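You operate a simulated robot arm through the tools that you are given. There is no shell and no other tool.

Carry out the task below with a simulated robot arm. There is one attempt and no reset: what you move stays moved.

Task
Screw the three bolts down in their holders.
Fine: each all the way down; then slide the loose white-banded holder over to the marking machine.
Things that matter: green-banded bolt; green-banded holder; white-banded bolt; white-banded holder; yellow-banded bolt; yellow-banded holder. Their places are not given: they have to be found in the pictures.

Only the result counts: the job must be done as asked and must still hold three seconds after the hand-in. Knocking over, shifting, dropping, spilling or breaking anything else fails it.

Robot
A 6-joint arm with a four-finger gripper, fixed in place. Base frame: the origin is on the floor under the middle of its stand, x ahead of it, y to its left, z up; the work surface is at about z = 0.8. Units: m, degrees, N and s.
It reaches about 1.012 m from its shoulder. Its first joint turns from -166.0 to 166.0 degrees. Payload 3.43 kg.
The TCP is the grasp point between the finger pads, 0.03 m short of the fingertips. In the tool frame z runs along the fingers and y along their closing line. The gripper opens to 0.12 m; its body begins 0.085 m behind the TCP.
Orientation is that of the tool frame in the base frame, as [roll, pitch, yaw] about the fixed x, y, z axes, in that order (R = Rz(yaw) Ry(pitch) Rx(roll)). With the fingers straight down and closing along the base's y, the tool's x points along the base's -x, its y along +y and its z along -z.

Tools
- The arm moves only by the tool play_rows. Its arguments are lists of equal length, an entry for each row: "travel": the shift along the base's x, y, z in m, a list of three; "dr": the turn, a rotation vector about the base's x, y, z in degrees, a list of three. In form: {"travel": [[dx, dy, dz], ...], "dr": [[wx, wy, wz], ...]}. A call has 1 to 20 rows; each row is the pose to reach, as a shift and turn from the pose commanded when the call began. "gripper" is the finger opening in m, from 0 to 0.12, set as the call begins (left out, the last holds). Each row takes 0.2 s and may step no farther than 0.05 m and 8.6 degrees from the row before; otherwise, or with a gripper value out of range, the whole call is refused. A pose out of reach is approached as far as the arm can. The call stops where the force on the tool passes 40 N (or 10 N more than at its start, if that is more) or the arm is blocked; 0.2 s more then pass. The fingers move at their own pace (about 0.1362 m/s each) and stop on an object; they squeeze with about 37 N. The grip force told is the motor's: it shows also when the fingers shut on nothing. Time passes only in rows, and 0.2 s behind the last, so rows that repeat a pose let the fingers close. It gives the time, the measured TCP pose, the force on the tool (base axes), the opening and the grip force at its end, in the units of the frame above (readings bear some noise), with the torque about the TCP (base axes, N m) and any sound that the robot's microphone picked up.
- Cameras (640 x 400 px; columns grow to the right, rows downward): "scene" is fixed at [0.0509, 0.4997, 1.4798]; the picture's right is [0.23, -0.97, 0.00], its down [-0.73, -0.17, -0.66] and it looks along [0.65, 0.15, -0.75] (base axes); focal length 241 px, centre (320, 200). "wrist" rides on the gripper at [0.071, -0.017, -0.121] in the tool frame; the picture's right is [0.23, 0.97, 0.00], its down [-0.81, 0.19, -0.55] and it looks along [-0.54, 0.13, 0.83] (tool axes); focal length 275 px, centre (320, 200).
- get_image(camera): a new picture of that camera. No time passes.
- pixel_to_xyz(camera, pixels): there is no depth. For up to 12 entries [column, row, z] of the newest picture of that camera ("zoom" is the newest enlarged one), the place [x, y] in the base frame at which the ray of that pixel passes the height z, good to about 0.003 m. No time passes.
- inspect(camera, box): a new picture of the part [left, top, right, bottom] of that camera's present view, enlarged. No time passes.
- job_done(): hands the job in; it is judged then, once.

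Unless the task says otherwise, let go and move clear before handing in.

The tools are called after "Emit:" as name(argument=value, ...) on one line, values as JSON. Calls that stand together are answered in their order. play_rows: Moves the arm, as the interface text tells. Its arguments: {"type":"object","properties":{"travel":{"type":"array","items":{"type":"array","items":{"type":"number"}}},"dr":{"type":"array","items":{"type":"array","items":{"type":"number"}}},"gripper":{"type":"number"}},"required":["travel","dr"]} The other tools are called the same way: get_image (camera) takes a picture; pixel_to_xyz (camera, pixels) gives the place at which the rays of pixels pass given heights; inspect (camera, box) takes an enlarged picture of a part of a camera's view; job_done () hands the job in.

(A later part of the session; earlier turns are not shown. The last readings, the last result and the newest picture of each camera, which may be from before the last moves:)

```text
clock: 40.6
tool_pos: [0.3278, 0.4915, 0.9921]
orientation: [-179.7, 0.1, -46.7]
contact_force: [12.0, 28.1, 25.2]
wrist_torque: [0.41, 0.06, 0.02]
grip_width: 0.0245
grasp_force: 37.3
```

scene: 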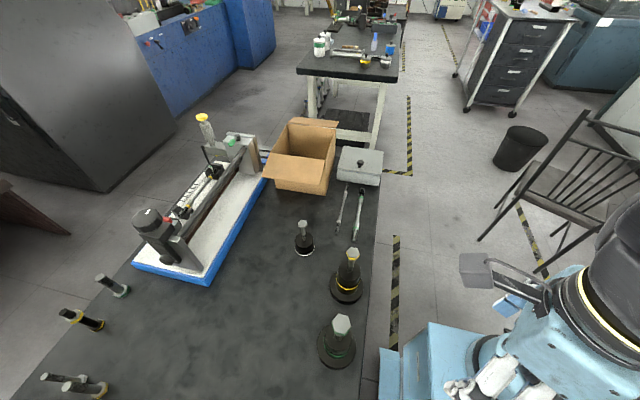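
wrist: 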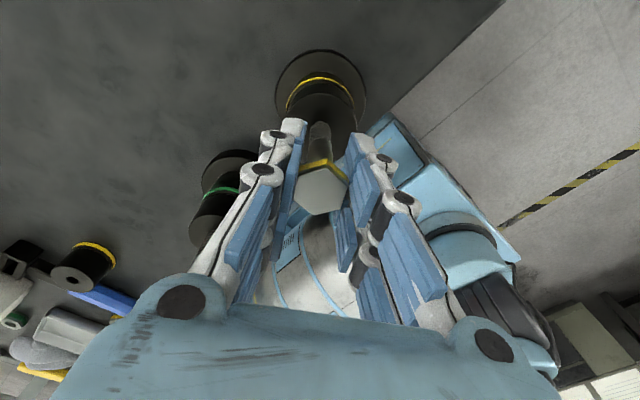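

The descent was too fast (Fz +25 N), so the lead is nearer 10 mm per turn, and there's a side force of (12,28) N. I'll shift about (+0.9,+2.0,+1.0) mm to null the forces, then continue in smaller increments to pin down the true axis.

Emit:
play_rows(travel=[[0.0004, 0.001, 0.0005], [0.0009, 0.002, 0.001], [0.0009, 0.002, 0.001]], dr=[[0, 0, 0], [0, 0, 0], [0, 0, 0]])

Emit:
inspect(camera="wrist", box=[240, 20, 400, 220])

Emit:
inspect(camera="scene", box=[290, 200, 420, 320])

```text
clock: 41.4
tool_pos: [0.3285, 0.4908, 0.9932]
orientation: [-179.9, 0.0, -46.6]
contact_force: [1.3, -2.1, -4.1]
wrist_torque: [-0.13, -0.01, 0.0]
grip_width: 0.0245
grasp_force: 36.6
```

```text
2.00 times, centred on (320, 120) of wrist
```

zoom: 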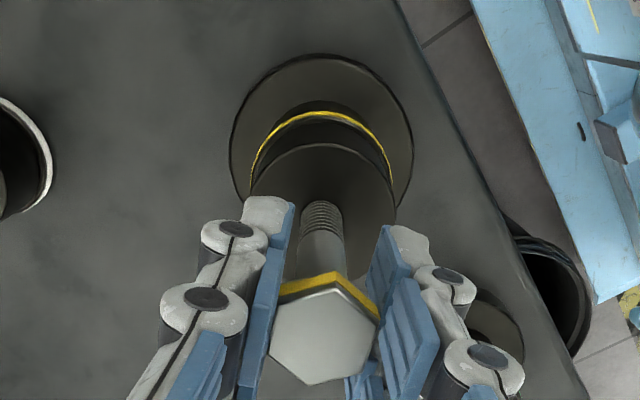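

```text
3.33 times, centred on (355, 260) of scene
```

zoom: 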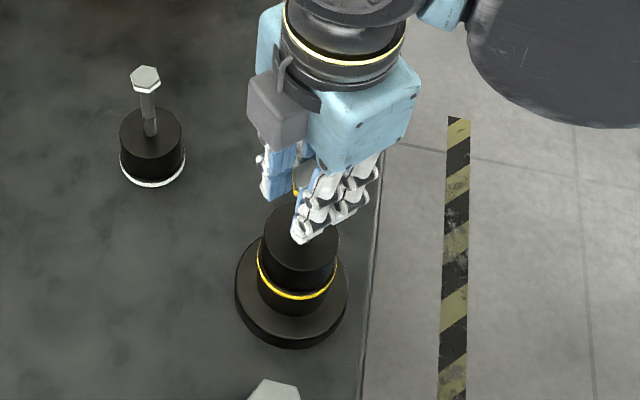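

The forces are nulled now. The chord between the two force-free points puts the true axis back at my visual estimate, i.e. +1.6 mm in x and −2.1 mm in y from here. I'll open, shift there and re-grip.

Emit:
play_rows(travel=[[0, 0, 0], [0, 0, 0], [0.0016, -0.0021, 0], [0.0016, -0.0021, 0]], dr=[[0, 0, 0], [0, 0, 0], [0, 0, 0], [0, 0, 0]], gripper=0.045)

Emit:
play_rows(travel=[[0, 0, 0], [0, 0, 0], [0, 0, 0]], dr=[[0, 0, 0], [0, 0, 0], [0, 0, 0]], gripper=0.0)

```text
clock: 42.4
tool_pos: [0.3315, 0.4906, 0.9943]
orientation: [-179.8, -0.1, -46.6]
contact_force: [0.2, -0.3, -0.1]
wrist_torque: [0.0, 0.01, -0.01]
grip_width: 0.0449
grasp_force: 0.0
```

```text
clock: 43.2
tool_pos: [0.3294, 0.4898, 0.994]
orientation: [-179.8, -0.1, -46.6]
contact_force: [-3.9, -4.4, 2.1]
wrist_torque: [-0.12, 0.13, -0.03]
grip_width: 0.0245
grasp_force: 37.2
```

Only about 6 N of side force now. I'll turn −51° while descending 1.4 mm (10 mm per turn).

Emit:
play_rows(travel=[[0, 0, -0.0002], [0, 0, -0.0005], [0, 0, -0.0007], [0, 0, -0.001], [0, 0, -0.0012], [0, 0, -0.0014]], dr=[[0, 0, -8.5], [0, 0, -17], [0, 0, -25.5], [0, 0, -34], [0, 0, -42.5], [0, 0, -51]])

```text
clock: 44.6
tool_pos: [0.3307, 0.4899, 0.9931]
orientation: [-179.9, -0.1, -97.7]
contact_force: [-17.6, -8.8, -26.8]
wrist_torque: [-0.11, 0.03, 0.11]
grip_width: 0.0248
grasp_force: 37.2
```

The bolt pulled down faster (Fz −27 N), so the average lead is about 14–15 mm per turn. From here I'll fold each correction into the next turn: shift (−1.2,−0.6,−1.0) mm, then turn another −51° with a 2.1 mm descent.

Emit:
play_rows(travel=[[-0.0012, -0.0006, -0.001], [-0.0012, -0.0006, -0.0013], [-0.0012, -0.0006, -0.0017], [-0.0012, -0.0006, -0.002], [-0.0012, -0.0006, -0.0024], [-0.0012, -0.0006, -0.0027], [-0.0012, -0.0006, -0.0031]], dr=[[0, 0, 0], [0, 0, -8.5], [0, 0, -17], [0, 0, -25.5], [0, 0, -34], [0, 0, -42.5], [0, 0, -51]])

```text
clock: 46.2
tool_pos: [0.3304, 0.49, 0.9898]
orientation: [-179.9, -0.1, -148.6]
contact_force: [4.2, 16.1, 18.3]
wrist_torque: [0.56, -0.63, -0.01]
grip_width: 0.0248
grasp_force: 37.5
```

Cumulatively the bolt has gone about 6.5 mm over 178°, giving roughly 13 mm per turn. I'll correct (+0.3,+1.1,+0.6) mm and turn a further −68°.

Emit:
play_rows(travel=[[0.0003, 0.0011, 0.0006], [0.0003, 0.0011, 0.0003], [0.0003, 0.0011, 0.0], [0.0003, 0.0011, -0.0003], [0.0003, 0.0011, -0.0006], [0.0003, 0.0011, -0.0009], [0.0003, 0.0011, -0.0012], [0.0003, 0.0011, -0.0015], [0.0003, 0.0011, -0.0018]], dr=[[0, 0, 0], [0, 0, -8.5], [0, 0, -17], [0, 0, -25.5], [0, 0, -34], [0, 0, -42.5], [0, 0, -51], [0, 0, -59.5], [0, 0, -68]])

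```text
clock: 48.2
tool_pos: [0.3298, 0.4897, 0.9876]
orientation: [-179.7, -0.2, 143.3]
contact_force: [-12.2, -5.2, -29.2]
wrist_torque: [0.06, -0.03, 0.12]
grip_width: 0.0247
grasp_force: 37.3
```

The wrist is at yaw 143°, and the bolt is about 10 mm down from the start over 247°. I'll correct (−0.9,−0.4,−1.0) mm and finish the stroke to yaw 90°.

Emit:
play_rows(travel=[[-0.0009, -0.0004, -0.001], [-0.0009, -0.0004, -0.0013], [-0.0009, -0.0004, -0.0017], [-0.0009, -0.0004, -0.002], [-0.0009, -0.0004, -0.0024], [-0.0009, -0.0004, -0.0027], [-0.0009, -0.0004, -0.003]], dr=[[0, 0, 0], [0, 0, -8.5], [0, 0, -17], [0, 0, -25.5], [0, 0, -34], [0, 0, -42.5], [0, 0, -51]])

Emit:
inspect(camera="wrist", box=[240, 20, 400, 220])

```text
clock: 49.8
tool_pos: [0.3297, 0.49, 0.9844]
orientation: [-179.6, -0.2, 92.2]
contact_force: [20.2, 19.9, 21.6]
wrist_torque: [0.34, -0.31, 0.07]
grip_width: 0.0247
grasp_force: 37.2
```

```text
2.00 times, centred on (320, 120) of wrist
```

zoom: 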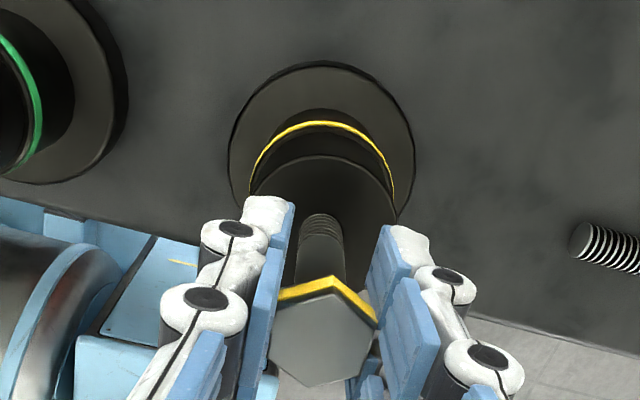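

Fitting the force history gives k_xy≈25 N/mm, k_z≈46 N/mm, a lead of about 14.1 mm per turn and the bolt axis at (+1.1,+0.25) mm from my present command. My earlier corrections were overshooting. I'll open, shift to that axis, grip 8 mm higher and unwind the 300° in two calls.

Emit:
play_rows(travel=[[0, 0, 0], [0.0011, 0.0003, 0.003], [0.0011, 0.0003, 0.008], [0.0011, 0.0003, 0.008], [0.0011, 0.0003, 0.008], [0.0011, 0.0003, 0.008], [0.0011, 0.0003, 0.008], [0.0011, 0.0003, 0.008], [0.0011, 0.0003, 0.008], [0.0011, 0.0003, 0.008], [0.0011, 0.0003, 0.008], [0.0011, 0.0003, 0.008], [0.0011, 0.0003, 0.008], [0.0011, 0.0003, 0.008], [0.0011, 0.0003, 0.008], [0.0011, 0.0003, 0.008], [0.0011, 0.0003, 0.008], [0.0011, 0.0003, 0.008], [0.0011, 0.0003, 0.008], [0.0011, 0.0003, 0.008]], dr=[[0, 0, 0], [0, 0, 0], [0, 0, 0], [0, 0, 8.5], [0, 0, 17], [0, 0, 25.5], [0, 0, 34], [0, 0, 42.5], [0, 0, 51], [0, 0, 59.5], [0, 0, 68], [0, 0, 76.5], [0, 0, 85], [0, 0, 93.5], [0, 0, 102], [0, 0, 110.5], [0, 0, 119], [0, 0, 127.5], [0, 0, 136], [0, 0, 144.5]], gripper=0.05)

```text
clock: 54.0
tool_pos: [0.3299, 0.4906, 0.9913]
orientation: [-179.8, -0.2, -122.9]
contact_force: [0.3, 0.5, -0.1]
wrist_torque: [-0.02, -0.02, -0.02]
grip_width: 0.05
grasp_force: 0.0
```

No contact while unwinding. I'll finish the remaining 155.5° back to yaw ≈32°.

Emit:
play_rows(travel=[[0, 0, 0], [0, 0, 0], [0, 0, 0], [0, 0, 0], [0, 0, 0], [0, 0, 0], [0, 0, 0], [0, 0, 0], [0, 0, 0], [0, 0, 0], [0, 0, 0], [0, 0, 0], [0, 0, 0], [0, 0, 0], [0, 0, 0], [0, 0, 0], [0, 0, 0], [0, 0, 0], [0, 0, 0]], dr=[[0, 0, 8.2], [0, 0, 16.4], [0, 0, 24.6], [0, 0, 32.8], [0, 0, 41], [0, 0, 49.2], [0, 0, 57.4], [0, 0, 65.6], [0, 0, 73.8], [0, 0, 82], [0, 0, 90.2], [0, 0, 98.4], [0, 0, 106.6], [0, 0, 114.8], [0, 0, 123], [0, 0, 131.2], [0, 0, 139.4], [0, 0, 147.6], [0, 0, 155.5]])

Emit:
inspect(camera="wrist", box=[240, 60, 400, 240])

Emit:
inspect(camera="scene", box=[290, 200, 420, 320])

```text
clock: 58.0
tool_pos: [0.3294, 0.4904, 0.9928]
orientation: [-179.7, -0.1, 32.6]
contact_force: [-0.2, -0.4, 0.0]
wrist_torque: [0.03, 0.0, 0.04]
grip_width: 0.0502
grasp_force: 0.1
```

```text
2.22 times, centred on (320, 150) of wrist
```

zoom: 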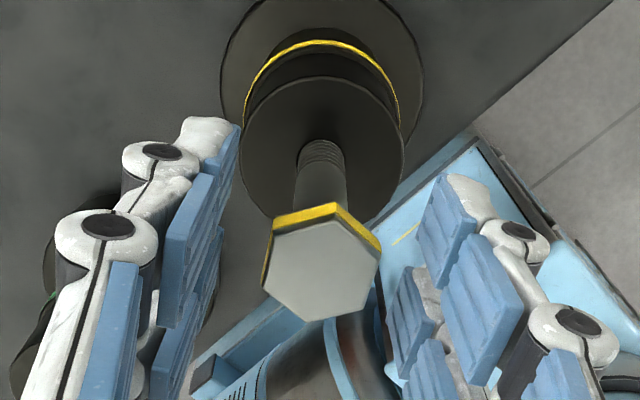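

```text
3.33 times, centred on (355, 260) of scene
```

zoom: 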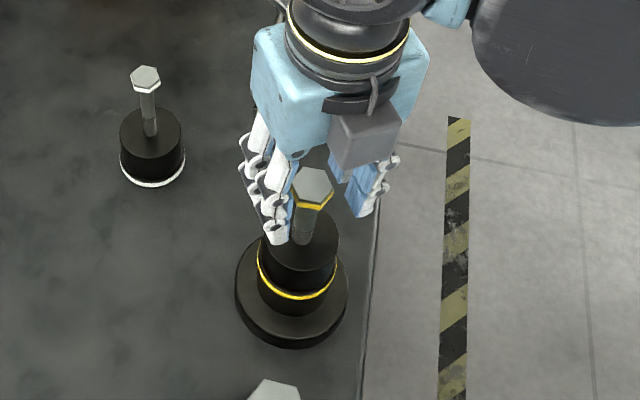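

The hex is aligned at yaw 32.6°, and the bolt is visibly lower. Now I'll close and turn −76.5° with a 3.0 mm descent (14.1 mm per turn) to verify the fit.

Emit:
play_rows(travel=[[0, 0, 0], [0, 0, 0], [0, 0, -0.00033], [0, 0, -0.00067], [0, 0, -0.001], [0, 0, -0.00133], [0, 0, -0.00167], [0, 0, -0.002], [0, 0, -0.00233], [0, 0, -0.00267], [0, 0, -0.003]], dr=[[0, 0, 0], [0, 0, 0], [0, 0, -8.5], [0, 0, -17], [0, 0, -25.5], [0, 0, -34], [0, 0, -42.5], [0, 0, -51], [0, 0, -59.5], [0, 0, -68], [0, 0, -76.5]], gripper=0.0)

```text
clock: 60.4
tool_pos: [0.3311, 0.4903, 0.9893]
orientation: [-179.9, -0.2, -44.2]
contact_force: [3.0, -3.3, 8.2]
wrist_torque: [-0.22, -0.22, 0.05]
grip_width: 0.025
grasp_force: 37.4
```

The fit works; forces stay under 9 N. Continuing with −153° and a 5.9 mm descent.

Emit:
play_rows(travel=[[0, 0, -0.0003], [0, 0, -0.0006], [0, 0, -0.00095], [0, 0, -0.00125], [0, 0, -0.0016], [0, 0, -0.0019], [0, 0, -0.00225], [0, 0, -0.0026], [0, 0, -0.0029], [0, 0, -0.00325], [0, 0, -0.0036], [0, 0, -0.0039], [0, 0, -0.00425], [0, 0, -0.0046], [0, 0, -0.0049], [0, 0, -0.00525], [0, 0, -0.0056], [0, 0, -0.0059]], dr=[[0, 0, -8.5], [0, 0, -17], [0, 0, -25.5], [0, 0, -34], [0, 0, -42.5], [0, 0, -51], [0, 0, -59.5], [0, 0, -68], [0, 0, -76.5], [0, 0, -85], [0, 0, -93.5], [0, 0, -102], [0, 0, -110.5], [0, 0, -119], [0, 0, -127.5], [0, 0, -136], [0, 0, -144.5], [0, 0, -153]])

```text
clock: 63.2
tool_pos: [0.3293, 0.4895, 0.988]
orientation: [-179.1, 1.0, -152.9]
contact_force: [116.4, -12.8, -42.2]
wrist_torque: [0.44, -0.69, 1.0]
grip_width: 0.0255
grasp_force: 37.2
stopped in row 13: the force on the tool passed its limit at 41 N (the readings are from after the stop); the commanded pose is now the measured one
```

The call stopped at yaw −153° with a sudden 116 N in x and the tool slightly tilted. Something jammed or touched, so I'll look before doing anything else.

Emit:
get_image(camera="scene")

Emit:
inspect(camera="scene", box=[290, 200, 420, 320])

Emit:
get_image(camera="wrist")

Emit:
inspect(camera="wrist", box=[240, 60, 400, 240])

```text
taken
```

scene: 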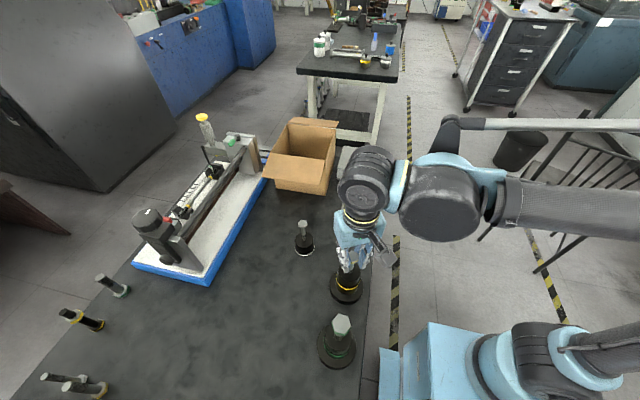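

```text
3.33 times, centred on (355, 260) of scene
```

zoom: 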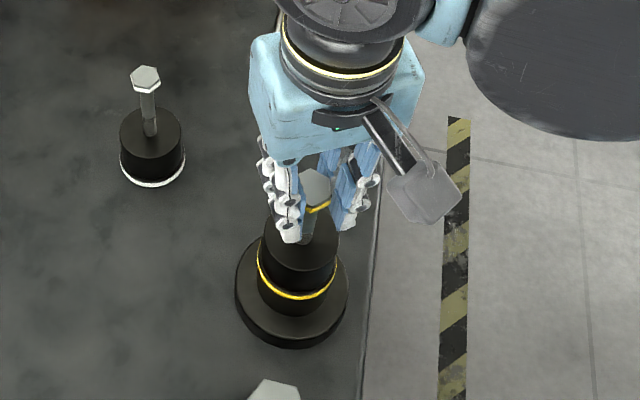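

```text
taken
```

wrist: 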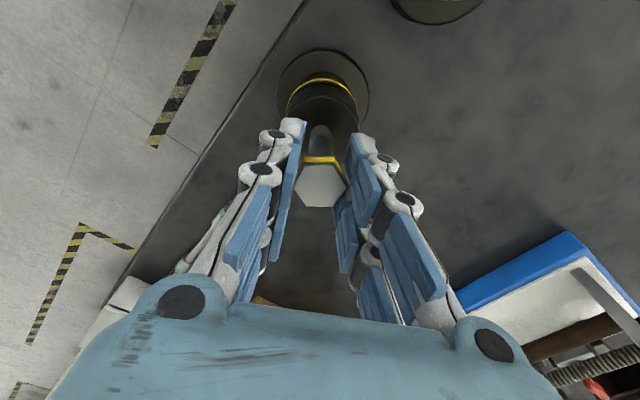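

```text
2.22 times, centred on (320, 150) of wrist
```

zoom: 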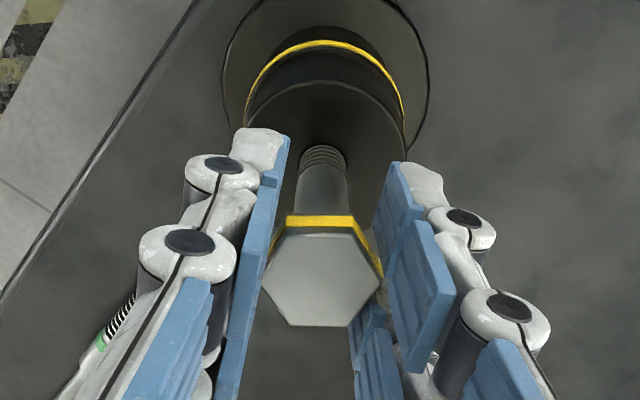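

The hex looks about 9° rotated relative to the pads, so the bolt stopped following. I'll hold one row to re-read the settled forces.

Emit:
play_rows(travel=[[0, 0, 0]], dr=[[0, 0, 0]])

```text
clock: 63.6
tool_pos: [0.3274, 0.4886, 0.9888]
orientation: [-179.1, 0.9, -152.8]
contact_force: [109.5, -23.3, -41.7]
wrist_torque: [0.21, -0.68, 0.92]
grip_width: 0.0273
grasp_force: 37.3
```

The commanded pose was reset to a noisy measurement a few mm off-axis, which explains the sustained side load. I'll open the fingers to release it.

Emit:
play_rows(travel=[[0, 0, 0], [0, 0, 0]], dr=[[0, 0, 0], [0, 0, 0]], gripper=0.05)

Emit:
inspect(camera="wrist", box=[260, 80, 380, 220])

Emit:
inspect(camera="scene", box=[310, 230, 390, 310])

```text
clock: 64.2
tool_pos: [0.3166, 0.4912, 0.9902]
orientation: [-179.5, 0.4, -152.3]
contact_force: [-0.7, 0.7, -0.4]
wrist_torque: [-0.01, 0.03, 0.01]
grip_width: 0.0499
grasp_force: 0.0
```

```text
2.86 times, centred on (320, 150) of wrist
```

zoom: 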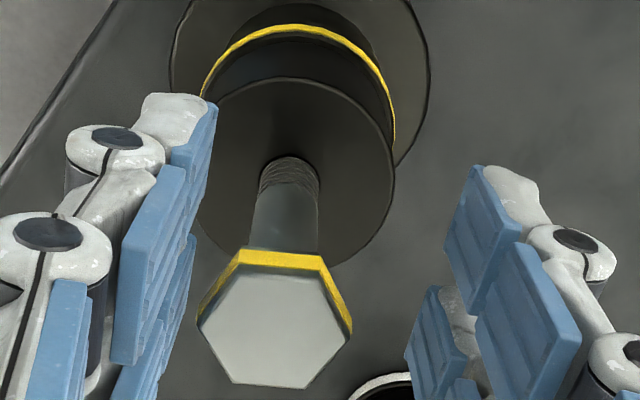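

```text
5.00 times, centred on (350, 270) of scene
```

zoom: 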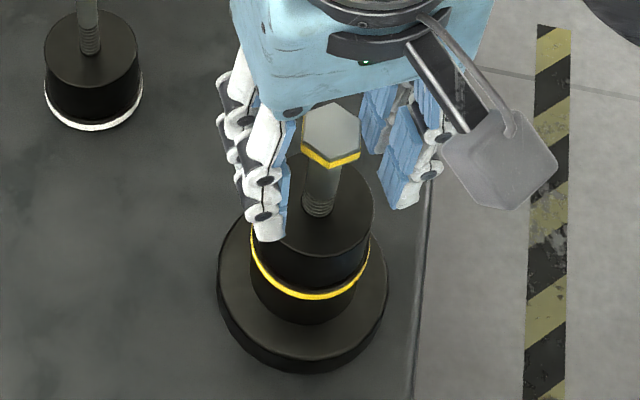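

After release the tool settled at x=0.3166, about 14 mm off the bolt axis (wrist view: bolt left of centre), so the stop left the arm's command well off. I'll open wider, recentre over the bolt axis and level the tilt.

Emit:
play_rows(travel=[[0.005, 0, 0], [0.01, -0.0005, 0], [0.0137, -0.0009, 0], [0.0137, -0.0009, 0]], dr=[[0.1, 0.2, 0], [0.2, 0.4, 0], [0.26, 0.59, 0], [0.26, 0.59, 0]], gripper=0.06)

Emit:
inspect(camera="wrist", box=[260, 80, 380, 220])

```text
clock: 65.2
tool_pos: [0.3318, 0.4911, 0.9911]
orientation: [-180.0, 0.2, -152.5]
contact_force: [0.4, -0.6, -0.1]
wrist_torque: [0.0, 0.0, -0.04]
grip_width: 0.06
grasp_force: 0.0
```

```text
2.86 times, centred on (320, 150) of wrist
```

zoom: 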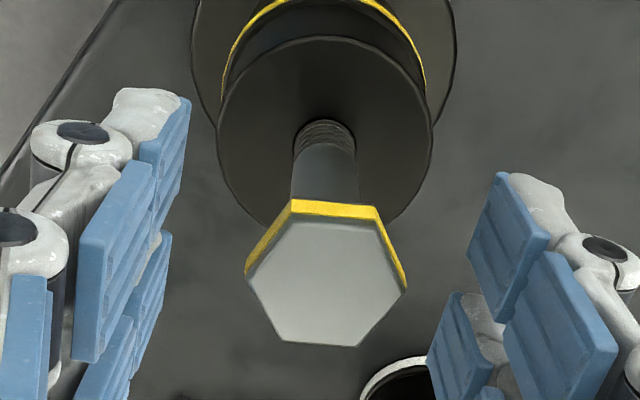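

Recentred. I'll measure the hex corners and the threads now, testing a few possible head heights.

Emit:
pixel_to_xyz(camera="zoom", pixels=[[292, 216, 0.975], [377, 222, 0.975], [406, 290, 0.975], [357, 346, 0.975], [280, 342, 0.975], [247, 278, 0.975], [326, 282, 0.97], [326, 282, 0.98], [326, 282, 0.99], [325, 140, 0.9]])

Emit:
inspect(camera="scene", box=[320, 230, 380, 290])

```text
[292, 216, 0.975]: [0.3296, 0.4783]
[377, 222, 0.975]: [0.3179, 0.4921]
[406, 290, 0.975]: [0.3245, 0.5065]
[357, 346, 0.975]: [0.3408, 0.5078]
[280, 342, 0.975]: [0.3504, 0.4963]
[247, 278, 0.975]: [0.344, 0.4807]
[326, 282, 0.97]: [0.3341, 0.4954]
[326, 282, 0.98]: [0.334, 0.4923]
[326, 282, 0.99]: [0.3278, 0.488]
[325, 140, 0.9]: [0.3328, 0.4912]
```

```text
6.67 times, centred on (350, 260) of scene
```

zoom: 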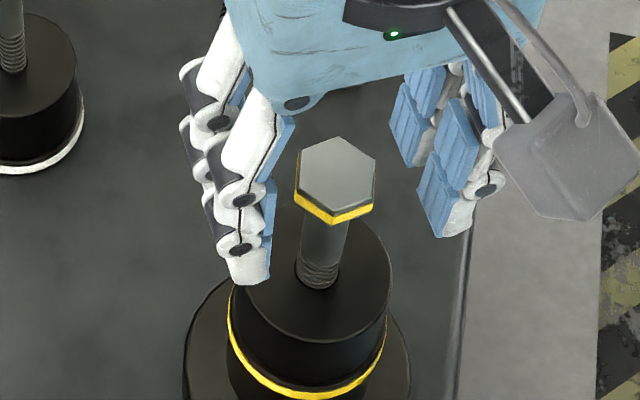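

The head top is now at z≈0.985 (about 13 mm lower than at the start), and the hex corners sit at about 8° mod 60, while threads still show. After a stop the command re-bases with a bias of roughly −14 mm in x, which also explains the first zero move, so I must avoid force stops. I'll rotate back to yaw 8° to realign with the flats and shift onto the axis.

Emit:
play_rows(travel=[[-0.001, -0.0004, 0], [-0.0018, -0.0008, 0], [-0.0018, -0.0008, 0], [-0.0018, -0.0008, 0], [-0.0018, -0.0008, 0], [-0.0018, -0.0008, 0], [-0.0018, -0.0008, 0], [-0.0018, -0.0008, 0], [-0.0018, -0.0008, 0], [-0.0018, -0.0008, 0], [-0.0018, -0.0008, 0], [-0.0018, -0.0008, 0], [-0.0018, -0.0008, 0], [-0.0018, -0.0008, 0], [-0.0018, -0.0008, 0], [-0.0018, -0.0008, 0], [-0.0018, -0.0008, 0], [-0.0018, -0.0008, 0], [-0.0018, -0.0008, 0]], dr=[[0, 0, 8.45], [0, 0, 16.9], [0, 0, 25.35], [0, 0, 33.8], [0, 0, 42.25], [0, 0, 50.7], [0, 0, 59.15], [0, 0, 67.6], [0, 0, 76.05], [0, 0, 84.5], [0, 0, 92.95], [0, 0, 101.4], [0, 0, 109.85], [0, 0, 118.3], [0, 0, 126.75], [0, 0, 135.2], [0, 0, 143.65], [0, 0, 152.1], [0, 0, 160.5]], gripper=0.05)

Emit:
inspect(camera="wrist", box=[260, 80, 380, 220])

```text
clock: 69.2
tool_pos: [0.3305, 0.4897, 0.9907]
orientation: [-179.9, 0.3, 8.2]
contact_force: [-0.1, -0.1, -0.4]
wrist_torque: [0.04, 0.03, 0.01]
grip_width: 0.05
grasp_force: 0.1
```

```text
2.86 times, centred on (320, 150) of wrist
```

zoom: 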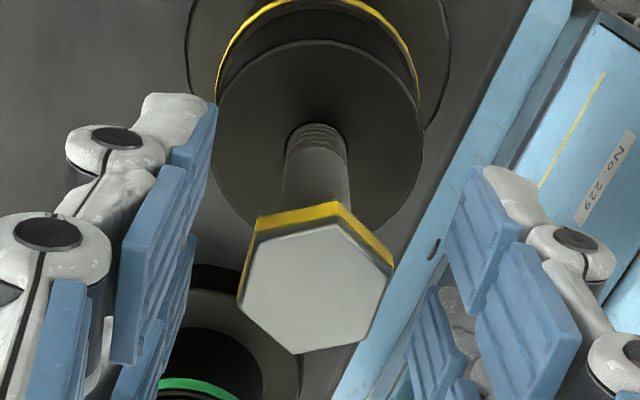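

The flats are aligned at yaw 8°. I'll close and read the centring force.

Emit:
play_rows(travel=[[0, 0, 0], [0, 0, 0], [0, 0, 0]], dr=[[0, 0, 0], [0, 0, 0], [0, 0, 0]], gripper=0.0)

```text
clock: 70.0
tool_pos: [0.3297, 0.4894, 0.9897]
orientation: [-179.9, 0.2, 8.0]
contact_force: [-2.7, 17.9, 2.9]
wrist_torque: [0.29, 0.09, -0.07]
grip_width: 0.0249
grasp_force: 37.0
```

An 18 N force shows I'm about 1.25 mm off in y. I'll correct it, then open, turn −60° (the next flat pair) and close again to centre in the other direction.

Emit:
play_rows(travel=[[0, 0, 0], [-0.0002, 0.0012, 0], [-0.0002, 0.0012, 0], [-0.0002, 0.0012, 0], [-0.0002, 0.0012, 0], [-0.0002, 0.0012, 0], [-0.0002, 0.0012, 0], [-0.0002, 0.0012, 0], [-0.0002, 0.0012, 0], [-0.0002, 0.0012, 0], [-0.0002, 0.0012, 0]], dr=[[0, 0, 0], [0, 0, 0], [0, 0, -7.5], [0, 0, -15], [0, 0, -22.5], [0, 0, -30], [0, 0, -37.5], [0, 0, -45], [0, 0, -52.5], [0, 0, -60], [0, 0, -60]], gripper=0.05)

Emit:
play_rows(travel=[[0, 0, 0], [0, 0, 0], [0, 0, 0]], dr=[[0, 0, 0], [0, 0, 0], [0, 0, 0]], gripper=0.0)

```text
clock: 72.4
tool_pos: [0.3288, 0.49, 0.9906]
orientation: [-179.9, 0.3, -52.2]
contact_force: [-0.3, 0.1, 1.4]
wrist_torque: [-0.04, -0.01, -0.01]
grip_width: 0.0503
grasp_force: 0.1
```

```text
clock: 73.2
tool_pos: [0.3299, 0.489, 0.9895]
orientation: [179.9, 0.2, -51.9]
contact_force: [0.6, 0.7, 2.6]
wrist_torque: [0.02, 0.04, -0.01]
grip_width: 0.0252
grasp_force: 36.8
```

The side force is near zero, so I'm centred on both axes. Turning −51° with a 2.0 mm descent.

Emit:
play_rows(travel=[[0, 0, -0.0003], [0, 0, -0.0007], [0, 0, -0.001], [0, 0, -0.0013], [0, 0, -0.0017], [0, 0, -0.002]], dr=[[0, 0, -8.5], [0, 0, -17], [0, 0, -25.5], [0, 0, -34], [0, 0, -42.5], [0, 0, -51]])

```text
clock: 74.6
tool_pos: [0.3296, 0.4887, 0.9885]
orientation: [-180.0, 0.3, -103.1]
contact_force: [-0.5, 0.1, 10.4]
wrist_torque: [-0.02, 0.04, 0.16]
grip_width: 0.024
grasp_force: 36.8
```

Very clean: lateral is near zero and Fz +10 N. Continuing −51° with a slightly smaller descent.

Emit:
play_rows(travel=[[0, 0, -0.0002], [0, 0, -0.0005], [0, 0, -0.0008], [0, 0, -0.0011], [0, 0, -0.0014], [0, 0, -0.0017]], dr=[[0, 0, -8.5], [0, 0, -17], [0, 0, -25.5], [0, 0, -34], [0, 0, -42.5], [0, 0, -51]])

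```text
clock: 76.0
tool_pos: [0.3301, 0.4905, 0.9857]
orientation: [179.9, 0.1, -154.1]
contact_force: [8.9, 8.9, 17.4]
wrist_torque: [0.1, -0.2, 0.14]
grip_width: 0.0263
grasp_force: 36.9
```

The grip width rose to 26.3 mm, so the hex may be starting to turn in the pads. I'll look.

Emit:
inspect(camera="wrist", box=[260, 80, 380, 220])

Emit:
inspect(camera="scene", box=[310, 230, 390, 310])

```text
2.86 times, centred on (320, 150) of wrist
```

zoom: 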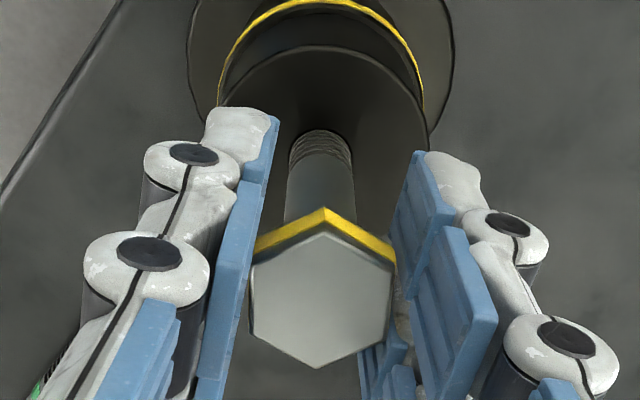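

```text
5.00 times, centred on (350, 270) of scene
```

zoom: 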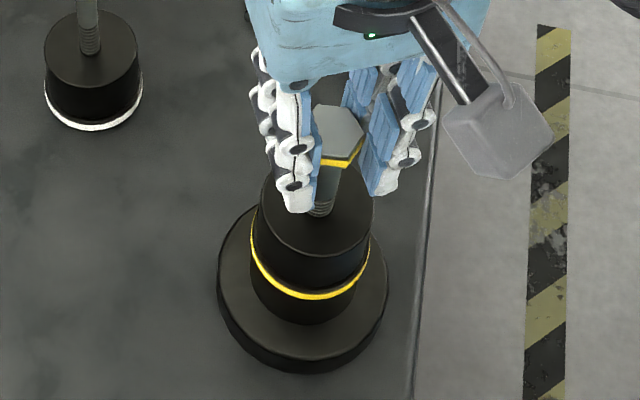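

The hex lags the fingers by about 20°, so the bolt is resisting, and it may be reaching its end. I'll back off +20° to see whether the torque vanishes and the hex realigns.

Emit:
play_rows(travel=[[0, 0, 0.0002], [0, 0, 0.0004], [0, 0, 0.0005]], dr=[[0, 0, 7], [0, 0, 14], [0, 0, 20]])

Emit:
inspect(camera="wrist", box=[260, 80, 380, 220])

```text
clock: 76.8
tool_pos: [0.3297, 0.4904, 0.9872]
orientation: [-180.0, 0.1, -133.8]
contact_force: [-1.1, -3.1, -13.9]
wrist_torque: [-0.22, 0.16, -0.15]
grip_width: 0.0259
grasp_force: 37.5
```

```text
2.86 times, centred on (320, 150) of wrist
```

zoom: 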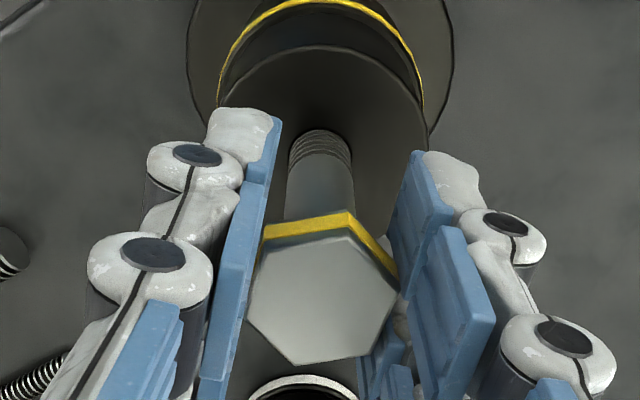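

The hex is realigned but torque flipped to −0.15, so this is friction rather than a clear hard stop. I'll turn −17° and look, to see whether the bolt follows.

Emit:
play_rows(travel=[[0, 0, -0.0005], [0, 0, -0.0008]], dr=[[0, 0, -8.5], [0, 0, -17]])

Emit:
inspect(camera="wrist", box=[260, 80, 380, 220])

Emit:
play_rows(travel=[[0, 0, -0.0003], [0, 0, -0.0006]], dr=[[0, 0, -8.5], [0, 0, -17]])

Emit:
inspect(camera="wrist", box=[260, 80, 380, 220])

```text
clock: 77.4
tool_pos: [0.3302, 0.4918, 0.9867]
orientation: [180.0, 0.0, -151.1]
contact_force: [5.8, -2.0, 10.0]
wrist_torque: [-0.03, -0.17, 0.12]
grip_width: 0.026
grasp_force: 37.1
```

```text
2.86 times, centred on (320, 150) of wrist
```

zoom: 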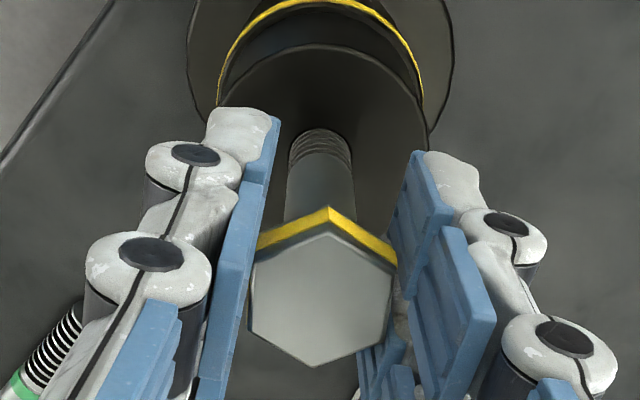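

```text
clock: 78.0
tool_pos: [0.3306, 0.4901, 0.9861]
orientation: [-180.0, 0.0, -168.1]
contact_force: [0.2, -2.4, 1.5]
wrist_torque: [-0.01, 0.04, 0.1]
grip_width: 0.0236
grasp_force: 36.9
```

```text
2.86 times, centred on (320, 150) of wrist
```

zoom: 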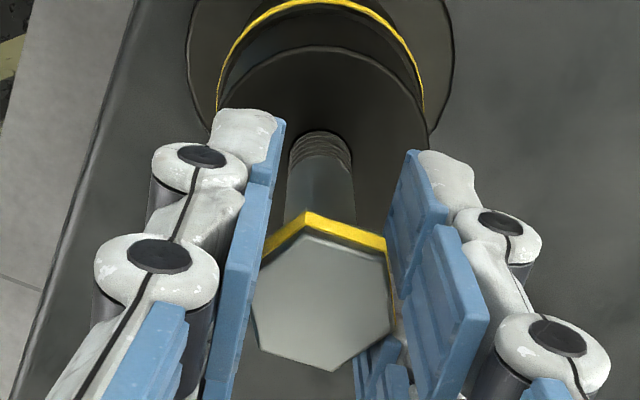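

The hex corners stay at the same absolute angle (≈40° mod 60) at every wrist angle from −134° to −168°, so the bolt is firmly stuck in both directions while it turned easily before. That suggests it may be seated after about 1.3 turns. I'll release, lift clear and inspect the bolt's exposure.

Emit:
play_rows(travel=[[0, 0, 0], [0, 0, 0], [0, 0, 0.03], [0, 0, 0.07], [0, 0, 0.11], [0, 0, 0.11]], dr=[[0, 0, 0], [0, 0, 0], [0, 0, 0], [0, 0, 0], [0, 0, 0], [0, 0, 0]], gripper=0.06)

Emit:
inspect(camera="scene", box=[310, 235, 390, 310])

Emit:
inspect(camera="wrist", box=[260, 20, 380, 160])

```text
clock: 79.4
tool_pos: [0.3297, 0.49, 1.0948]
orientation: [-180.0, 0.0, -167.9]
contact_force: [-0.2, 0.1, 0.0]
wrist_torque: [-0.02, -0.01, 0.01]
grip_width: 0.0604
grasp_force: 0.0
```

```text
5.33 times, centred on (350, 272) of scene
```

zoom: 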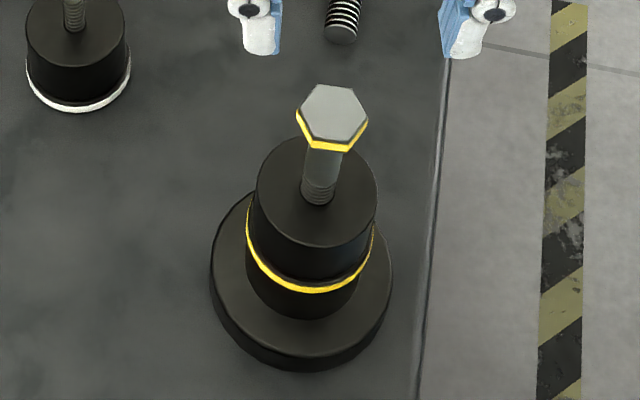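

```text
2.86 times, centred on (320, 90) of wrist
```

zoom: 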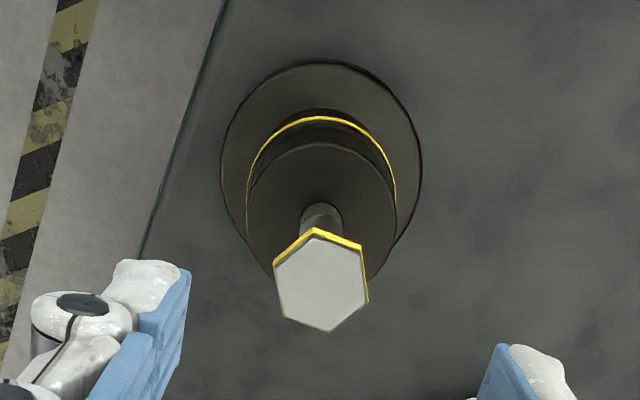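

The head dropped about 19 enlarged pixels (≈18 mm), but some thread still shows above the holder at (318,190). I'll zoom further for detail.

Emit:
inspect(camera="scene", box=[335, 245, 370, 280])

Emit:
inspect(camera="scene", box=[285, 215, 325, 255])

Emit:
inspect(camera="scene", box=[315, 310, 365, 360])

```text
11.43 times, centred on (352, 262) of scene
```

zoom: 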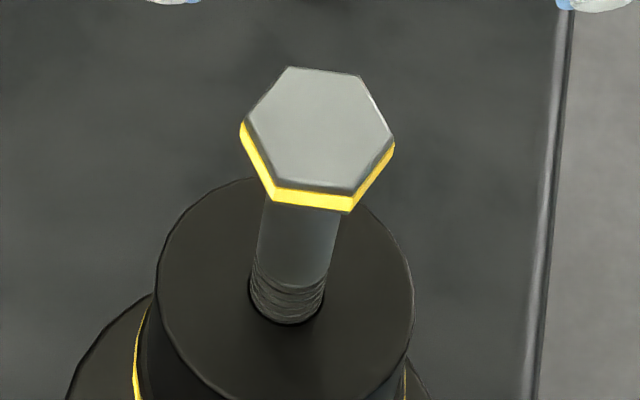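

```text
10.00 times, centred on (305, 235) of scene
```

zoom: 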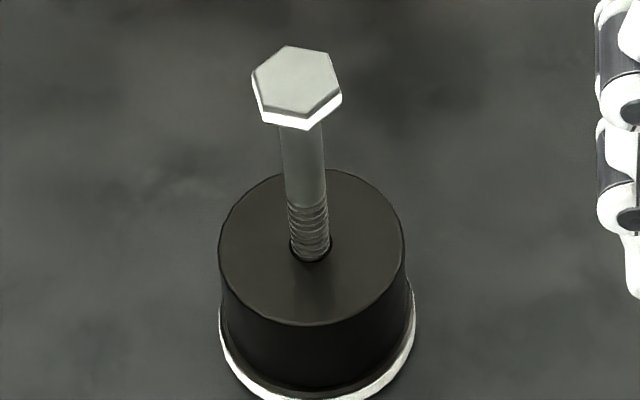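

```text
8.00 times, centred on (340, 335) of scene
```

zoom: 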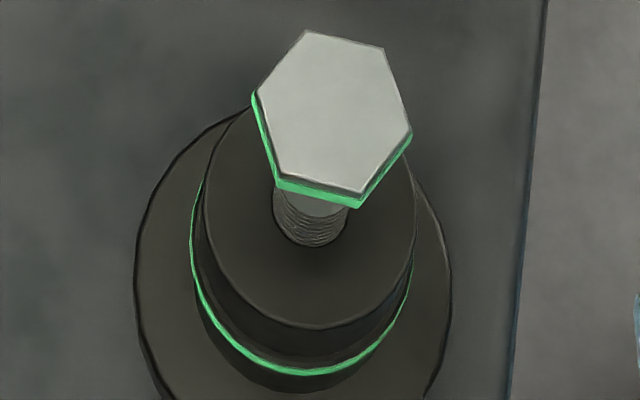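

The bolt stopped at the same absolute angle (≈41° mod 60) in both attempts, which points to a hard stop about 1.3 turns from the start. I'll confirm the present hex angle and height from this clean wrist view.

Emit:
inspect(camera="wrist", box=[295, 75, 355, 125])

```text
8.00 times, centred on (325, 100) of wrist
```

zoom: 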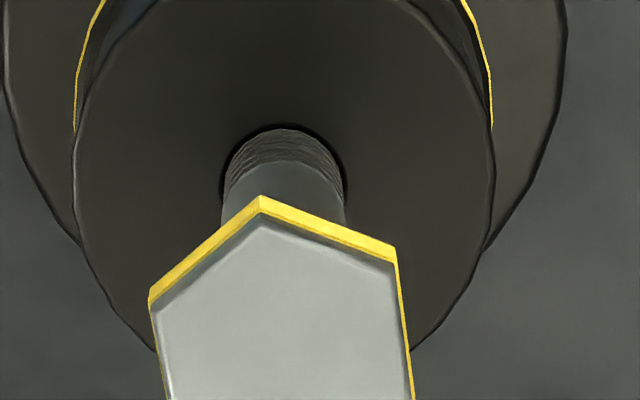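

Emit:
inspect(camera="wrist", box=[290, 85, 350, 145])

```text
6.67 times, centred on (320, 115) of wrist
```

zoom: 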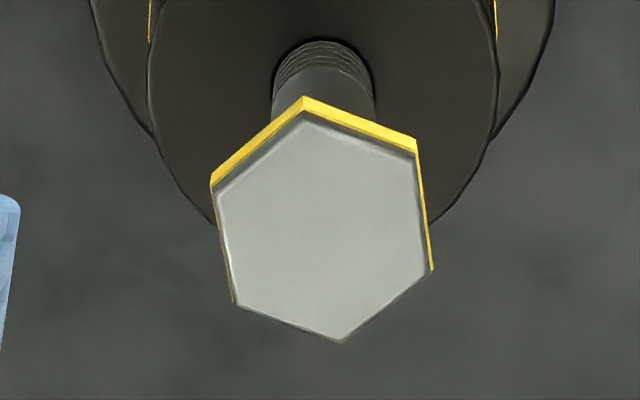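

The hex corners of the top face are clear here; I'll convert them to positions.

Emit:
pixel_to_xyz(camera="zoom", pixels=[[302, 112, 0.98], [415, 152, 0.98], [431, 272, 0.98], [340, 341, 0.98], [234, 304, 0.98], [214, 190, 0.98], [323, 228, 0.97], [323, 228, 0.98], [323, 228, 0.99]])

```text
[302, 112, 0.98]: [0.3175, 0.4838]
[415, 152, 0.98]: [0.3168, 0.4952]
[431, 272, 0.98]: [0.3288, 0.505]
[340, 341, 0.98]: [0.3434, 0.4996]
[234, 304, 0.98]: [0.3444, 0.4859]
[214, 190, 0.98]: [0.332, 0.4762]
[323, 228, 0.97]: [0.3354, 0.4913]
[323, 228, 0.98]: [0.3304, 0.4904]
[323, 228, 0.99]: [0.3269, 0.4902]
```

The head top is at z≈0.98, centred on the axis, with corners at ~37–40° mod 60, consistent with a hard stop reached twice at the same angle. I take yellow as fully down. Next is green: I'll move above it while unwinding the wrist.

Emit:
play_rows(travel=[[-0.01, 0, 0.02], [-0.04, 0, 0.02], [-0.08, 0, 0.02], [-0.12, -0.001, 0.02], [-0.149, -0.001, 0.02], [-0.149, -0.001, 0.02], [-0.149, -0.001, 0.02], [-0.149, -0.001, 0.02], [-0.149, -0.001, 0.02], [-0.149, -0.001, 0.02], [-0.149, -0.001, 0.02], [-0.149, -0.001, 0.02], [-0.149, -0.001, 0.02], [-0.149, -0.001, 0.02], [-0.149, -0.001, 0.02], [-0.149, -0.001, 0.02], [-0.149, -0.001, 0.02], [-0.149, -0.001, 0.02], [-0.149, -0.001, 0.02], [-0.149, -0.001, 0.02]], dr=[[0, 0, 8.5], [0, 0, 17], [0, 0, 25.5], [0, 0, 34], [0, 0, 42.5], [0, 0, 51], [0, 0, 59.5], [0, 0, 68], [0, 0, 76.5], [0, 0, 85], [0, 0, 93.5], [0, 0, 102], [0, 0, 110.5], [0, 0, 119], [0, 0, 127.5], [0, 0, 136], [0, 0, 144.5], [0, 0, 153], [0, 0, 161.5], [0, 0, 170]])

Emit:
get_image(camera="wrist")

Emit:
get_image(camera="scene")

```text
clock: 83.6
tool_pos: [0.1807, 0.4895, 1.1158]
orientation: [-179.8, 0.2, 2.1]
contact_force: [-0.2, 0.4, -0.5]
wrist_torque: [-0.04, 0.02, -0.02]
grip_width: 0.06
grasp_force: 0.1
```

```text
taken
```

wrist: 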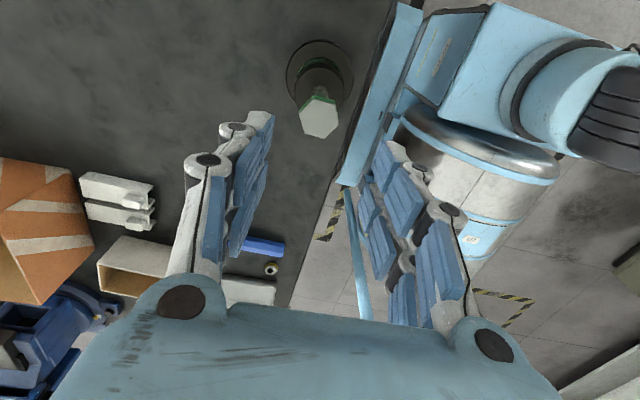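

```text
taken
```

scene: 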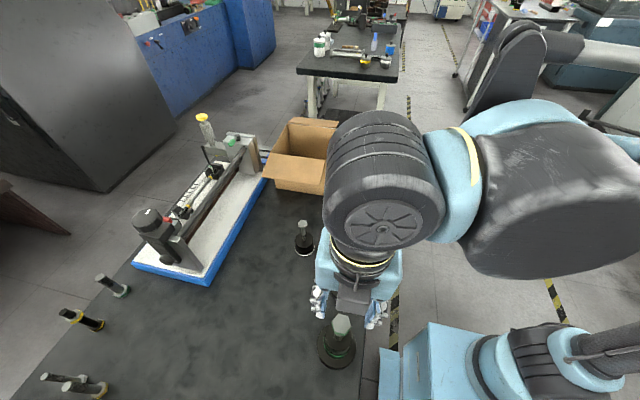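

I'm above green, with its head at wrist (318,117). I'll enlarge to get its centre and hex angle.

Emit:
inspect(camera="wrist", box=[285, 80, 355, 150])

```text
5.71 times, centred on (320, 115) of wrist
```

zoom: 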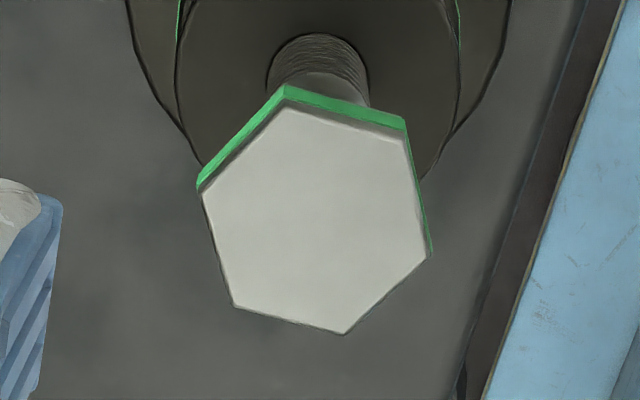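

Emit:
pixel_to_xyz(camera="zoom", pixels=[[284, 104, 0.997], [405, 135, 0.997], [432, 255, 0.997], [345, 334, 0.997], [233, 306, 0.997], [200, 190, 0.997], [317, 221, 0.98], [317, 221, 0.99], [317, 221, 1.0]])

Emit:
pixel_to_xyz(camera="scene", pixels=[[341.5, 324.2, 0.98], [341.5, 324.2, 0.99], [341.5, 324.2, 1.0]])

```text
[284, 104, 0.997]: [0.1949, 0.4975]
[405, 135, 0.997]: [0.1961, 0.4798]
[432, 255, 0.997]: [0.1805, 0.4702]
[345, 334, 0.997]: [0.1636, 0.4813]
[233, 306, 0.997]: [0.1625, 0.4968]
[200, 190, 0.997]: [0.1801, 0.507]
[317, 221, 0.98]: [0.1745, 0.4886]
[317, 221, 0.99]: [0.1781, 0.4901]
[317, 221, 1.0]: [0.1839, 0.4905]
```

```text
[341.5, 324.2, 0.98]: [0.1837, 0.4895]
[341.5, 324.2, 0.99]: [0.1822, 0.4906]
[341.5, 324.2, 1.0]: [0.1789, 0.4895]
```

Green's centre is at about (0.1805,0.4893), head top ≈0.995, flats aligned for yaw 30°. I'll turn to 30° and lower around the head.

Emit:
play_rows(travel=[[0, 0, 0], [0, 0, 0], [0, 0, 0], [0, 0, -0.02], [0, 0, -0.05], [0, 0, -0.08], [0, 0, -0.105], [0, 0, -0.122], [0, 0, -0.122]], dr=[[0, 0, 8.5], [0, 0, 17], [0, 0, 25.5], [0, 0, 28], [0, 0, 28], [0, 0, 28], [0, 0, 28], [0, 0, 28], [0, 0, 28]], gripper=0.06)

Emit:
get_image(camera="wrist")

```text
clock: 85.6
tool_pos: [0.1807, 0.4884, 0.993]
orientation: [-179.9, 0.2, 30.0]
contact_force: [-0.3, -0.2, -0.4]
wrist_torque: [0.03, -0.05, 0.0]
grip_width: 0.0599
grasp_force: 0.2
```

```text
taken
```

wrist: 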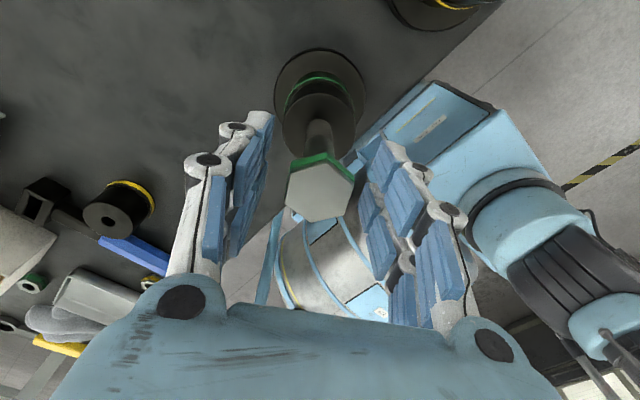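

The fingers straddle the head squarely (wrist (320,190)). Closing to read the centring force.

Emit:
play_rows(travel=[[0, 0, 0], [0, 0, 0], [0, 0, 0]], dr=[[0, 0, 0], [0, 0, 0], [0, 0, 0]], gripper=0.0)

```text
clock: 86.4
tool_pos: [0.1801, 0.4891, 0.9932]
orientation: [180.0, 0.1, 29.9]
contact_force: [-5.5, 11.2, 8.0]
wrist_torque: [0.27, 0.12, -0.04]
grip_width: 0.0306
grasp_force: 37.0
```

A 12 N centring force. I'll shift (−0.4,+0.8) mm, then open, turn −60° and close on the next flat pair.

Emit:
play_rows(travel=[[0, 0, 0], [-0.0004, 0.0008, 0], [-0.0004, 0.0008, 0], [-0.0004, 0.0008, 0], [-0.0004, 0.0008, 0], [-0.0004, 0.0008, 0], [-0.0004, 0.0008, 0], [-0.0004, 0.0008, 0], [-0.0004, 0.0008, 0], [-0.0004, 0.0008, 0], [-0.0004, 0.0008, 0]], dr=[[0, 0, 0], [0, 0, 0], [0, 0, -7.5], [0, 0, -15], [0, 0, -22.5], [0, 0, -30], [0, 0, -37.5], [0, 0, -45], [0, 0, -52.5], [0, 0, -60], [0, 0, -60]], gripper=0.055)

Emit:
play_rows(travel=[[0, 0, 0], [0, 0, 0], [0, 0, 0]], dr=[[0, 0, 0], [0, 0, 0], [0, 0, 0]], gripper=0.0)

```text
clock: 88.8
tool_pos: [0.1801, 0.4903, 0.9934]
orientation: [-179.9, 0.2, -30.1]
contact_force: [0.3, 0.0, -0.1]
wrist_torque: [-0.02, -0.01, 0.0]
grip_width: 0.0547
grasp_force: 0.0
```

```text
clock: 89.6
tool_pos: [0.1797, 0.4901, 0.9938]
orientation: [180.0, 0.2, -30.0]
contact_force: [-1.0, -3.8, 5.4]
wrist_torque: [-0.13, 0.07, 0.01]
grip_width: 0.0305
grasp_force: 37.6
```

Nearly centred, with under 4 N off. Test turn of −34° with a 1.3 mm descent to find green's lead.

Emit:
play_rows(travel=[[-0.0001, -0.0002, -0.0003], [-0.0001, -0.0002, -0.0006], [-0.0001, -0.0002, -0.001], [-0.0001, -0.0002, -0.0013]], dr=[[0, 0, -8.5], [0, 0, -17], [0, 0, -25.5], [0, 0, -34]])

```text
clock: 90.6
tool_pos: [0.18, 0.4892, 0.9921]
orientation: [180.0, 0.2, -64.2]
contact_force: [-3.2, -5.0, 0.1]
wrist_torque: [0.02, 0.05, 0.03]
grip_width: 0.0306
grasp_force: 36.7
```

Forces stay near zero, so the lead is about 14.5 mm per turn here as well. Continuing −68° with a 2.75 mm descent.

Emit:
play_rows(travel=[[0, 0, -0.0003], [0, 0, -0.0007], [0, 0, -0.001], [0, 0, -0.0014], [0, 0, -0.0017], [0, 0, -0.0021], [0, 0, -0.0024], [0, 0, -0.00275]], dr=[[0, 0, -8.5], [0, 0, -17], [0, 0, -25.5], [0, 0, -34], [0, 0, -42.5], [0, 0, -51], [0, 0, -59.5], [0, 0, -68]])

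```text
clock: 92.4
tool_pos: [0.1794, 0.4896, 0.9894]
orientation: [179.9, 0.1, -132.2]
contact_force: [-14.9, -11.1, -22.7]
wrist_torque: [-0.08, 0.08, 0.09]
grip_width: 0.0305
grasp_force: 37.3
```

Fz −23 N means green's lead is about 16.5 mm per turn. I'll correct (−0.5,−0.4,−0.5) mm and continue −68° with a 3.1 mm descent.

Emit:
play_rows(travel=[[-0.0005, -0.0004, -0.0007], [-0.0005, -0.0004, -0.0012], [-0.0005, -0.0004, -0.0016], [-0.0005, -0.0004, -0.002], [-0.0005, -0.0004, -0.0024], [-0.0005, -0.0004, -0.0028], [-0.0005, -0.0004, -0.0032], [-0.0005, -0.0004, -0.0036]], dr=[[0, 0, -8.5], [0, 0, -17], [0, 0, -25.5], [0, 0, -34], [0, 0, -42.5], [0, 0, -51], [0, 0, -59.5], [0, 0, -68]])

```text
clock: 94.2
tool_pos: [0.1799, 0.4903, 0.9859]
orientation: [-180.0, 0.1, 159.9]
contact_force: [-2.1, 14.0, 9.2]
wrist_torque: [0.13, -0.48, 0.02]
grip_width: 0.0304
grasp_force: 36.9
```

Cumulatively about 16 mm per turn. I'll correct (0,+0.4,+0.2) mm and turn −45° more to finish this stroke inside the wrist range.

Emit:
play_rows(travel=[[0, 0.0004, -0.0002], [0, 0.0004, -0.0005], [0, 0.0004, -0.0009], [0, 0.0004, -0.0012], [0, 0.0004, -0.0015], [0, 0.0004, -0.0018]], dr=[[0, 0, -7.5], [0, 0, -15], [0, 0, -22.5], [0, 0, -30], [0, 0, -37.5], [0, 0, -45]])

Emit:
inspect(camera="wrist", box=[260, 80, 380, 220])

```text
clock: 95.6
tool_pos: [0.1803, 0.4904, 0.9835]
orientation: [-179.9, 0.1, 115.0]
contact_force: [-4.0, 16.6, 15.1]
wrist_torque: [0.45, 0.16, -0.02]
grip_width: 0.0307
grasp_force: 37.0
```

```text
2.86 times, centred on (320, 150) of wrist
```

zoom: 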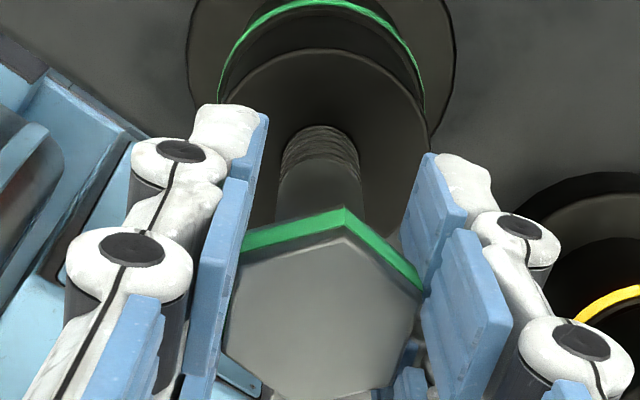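

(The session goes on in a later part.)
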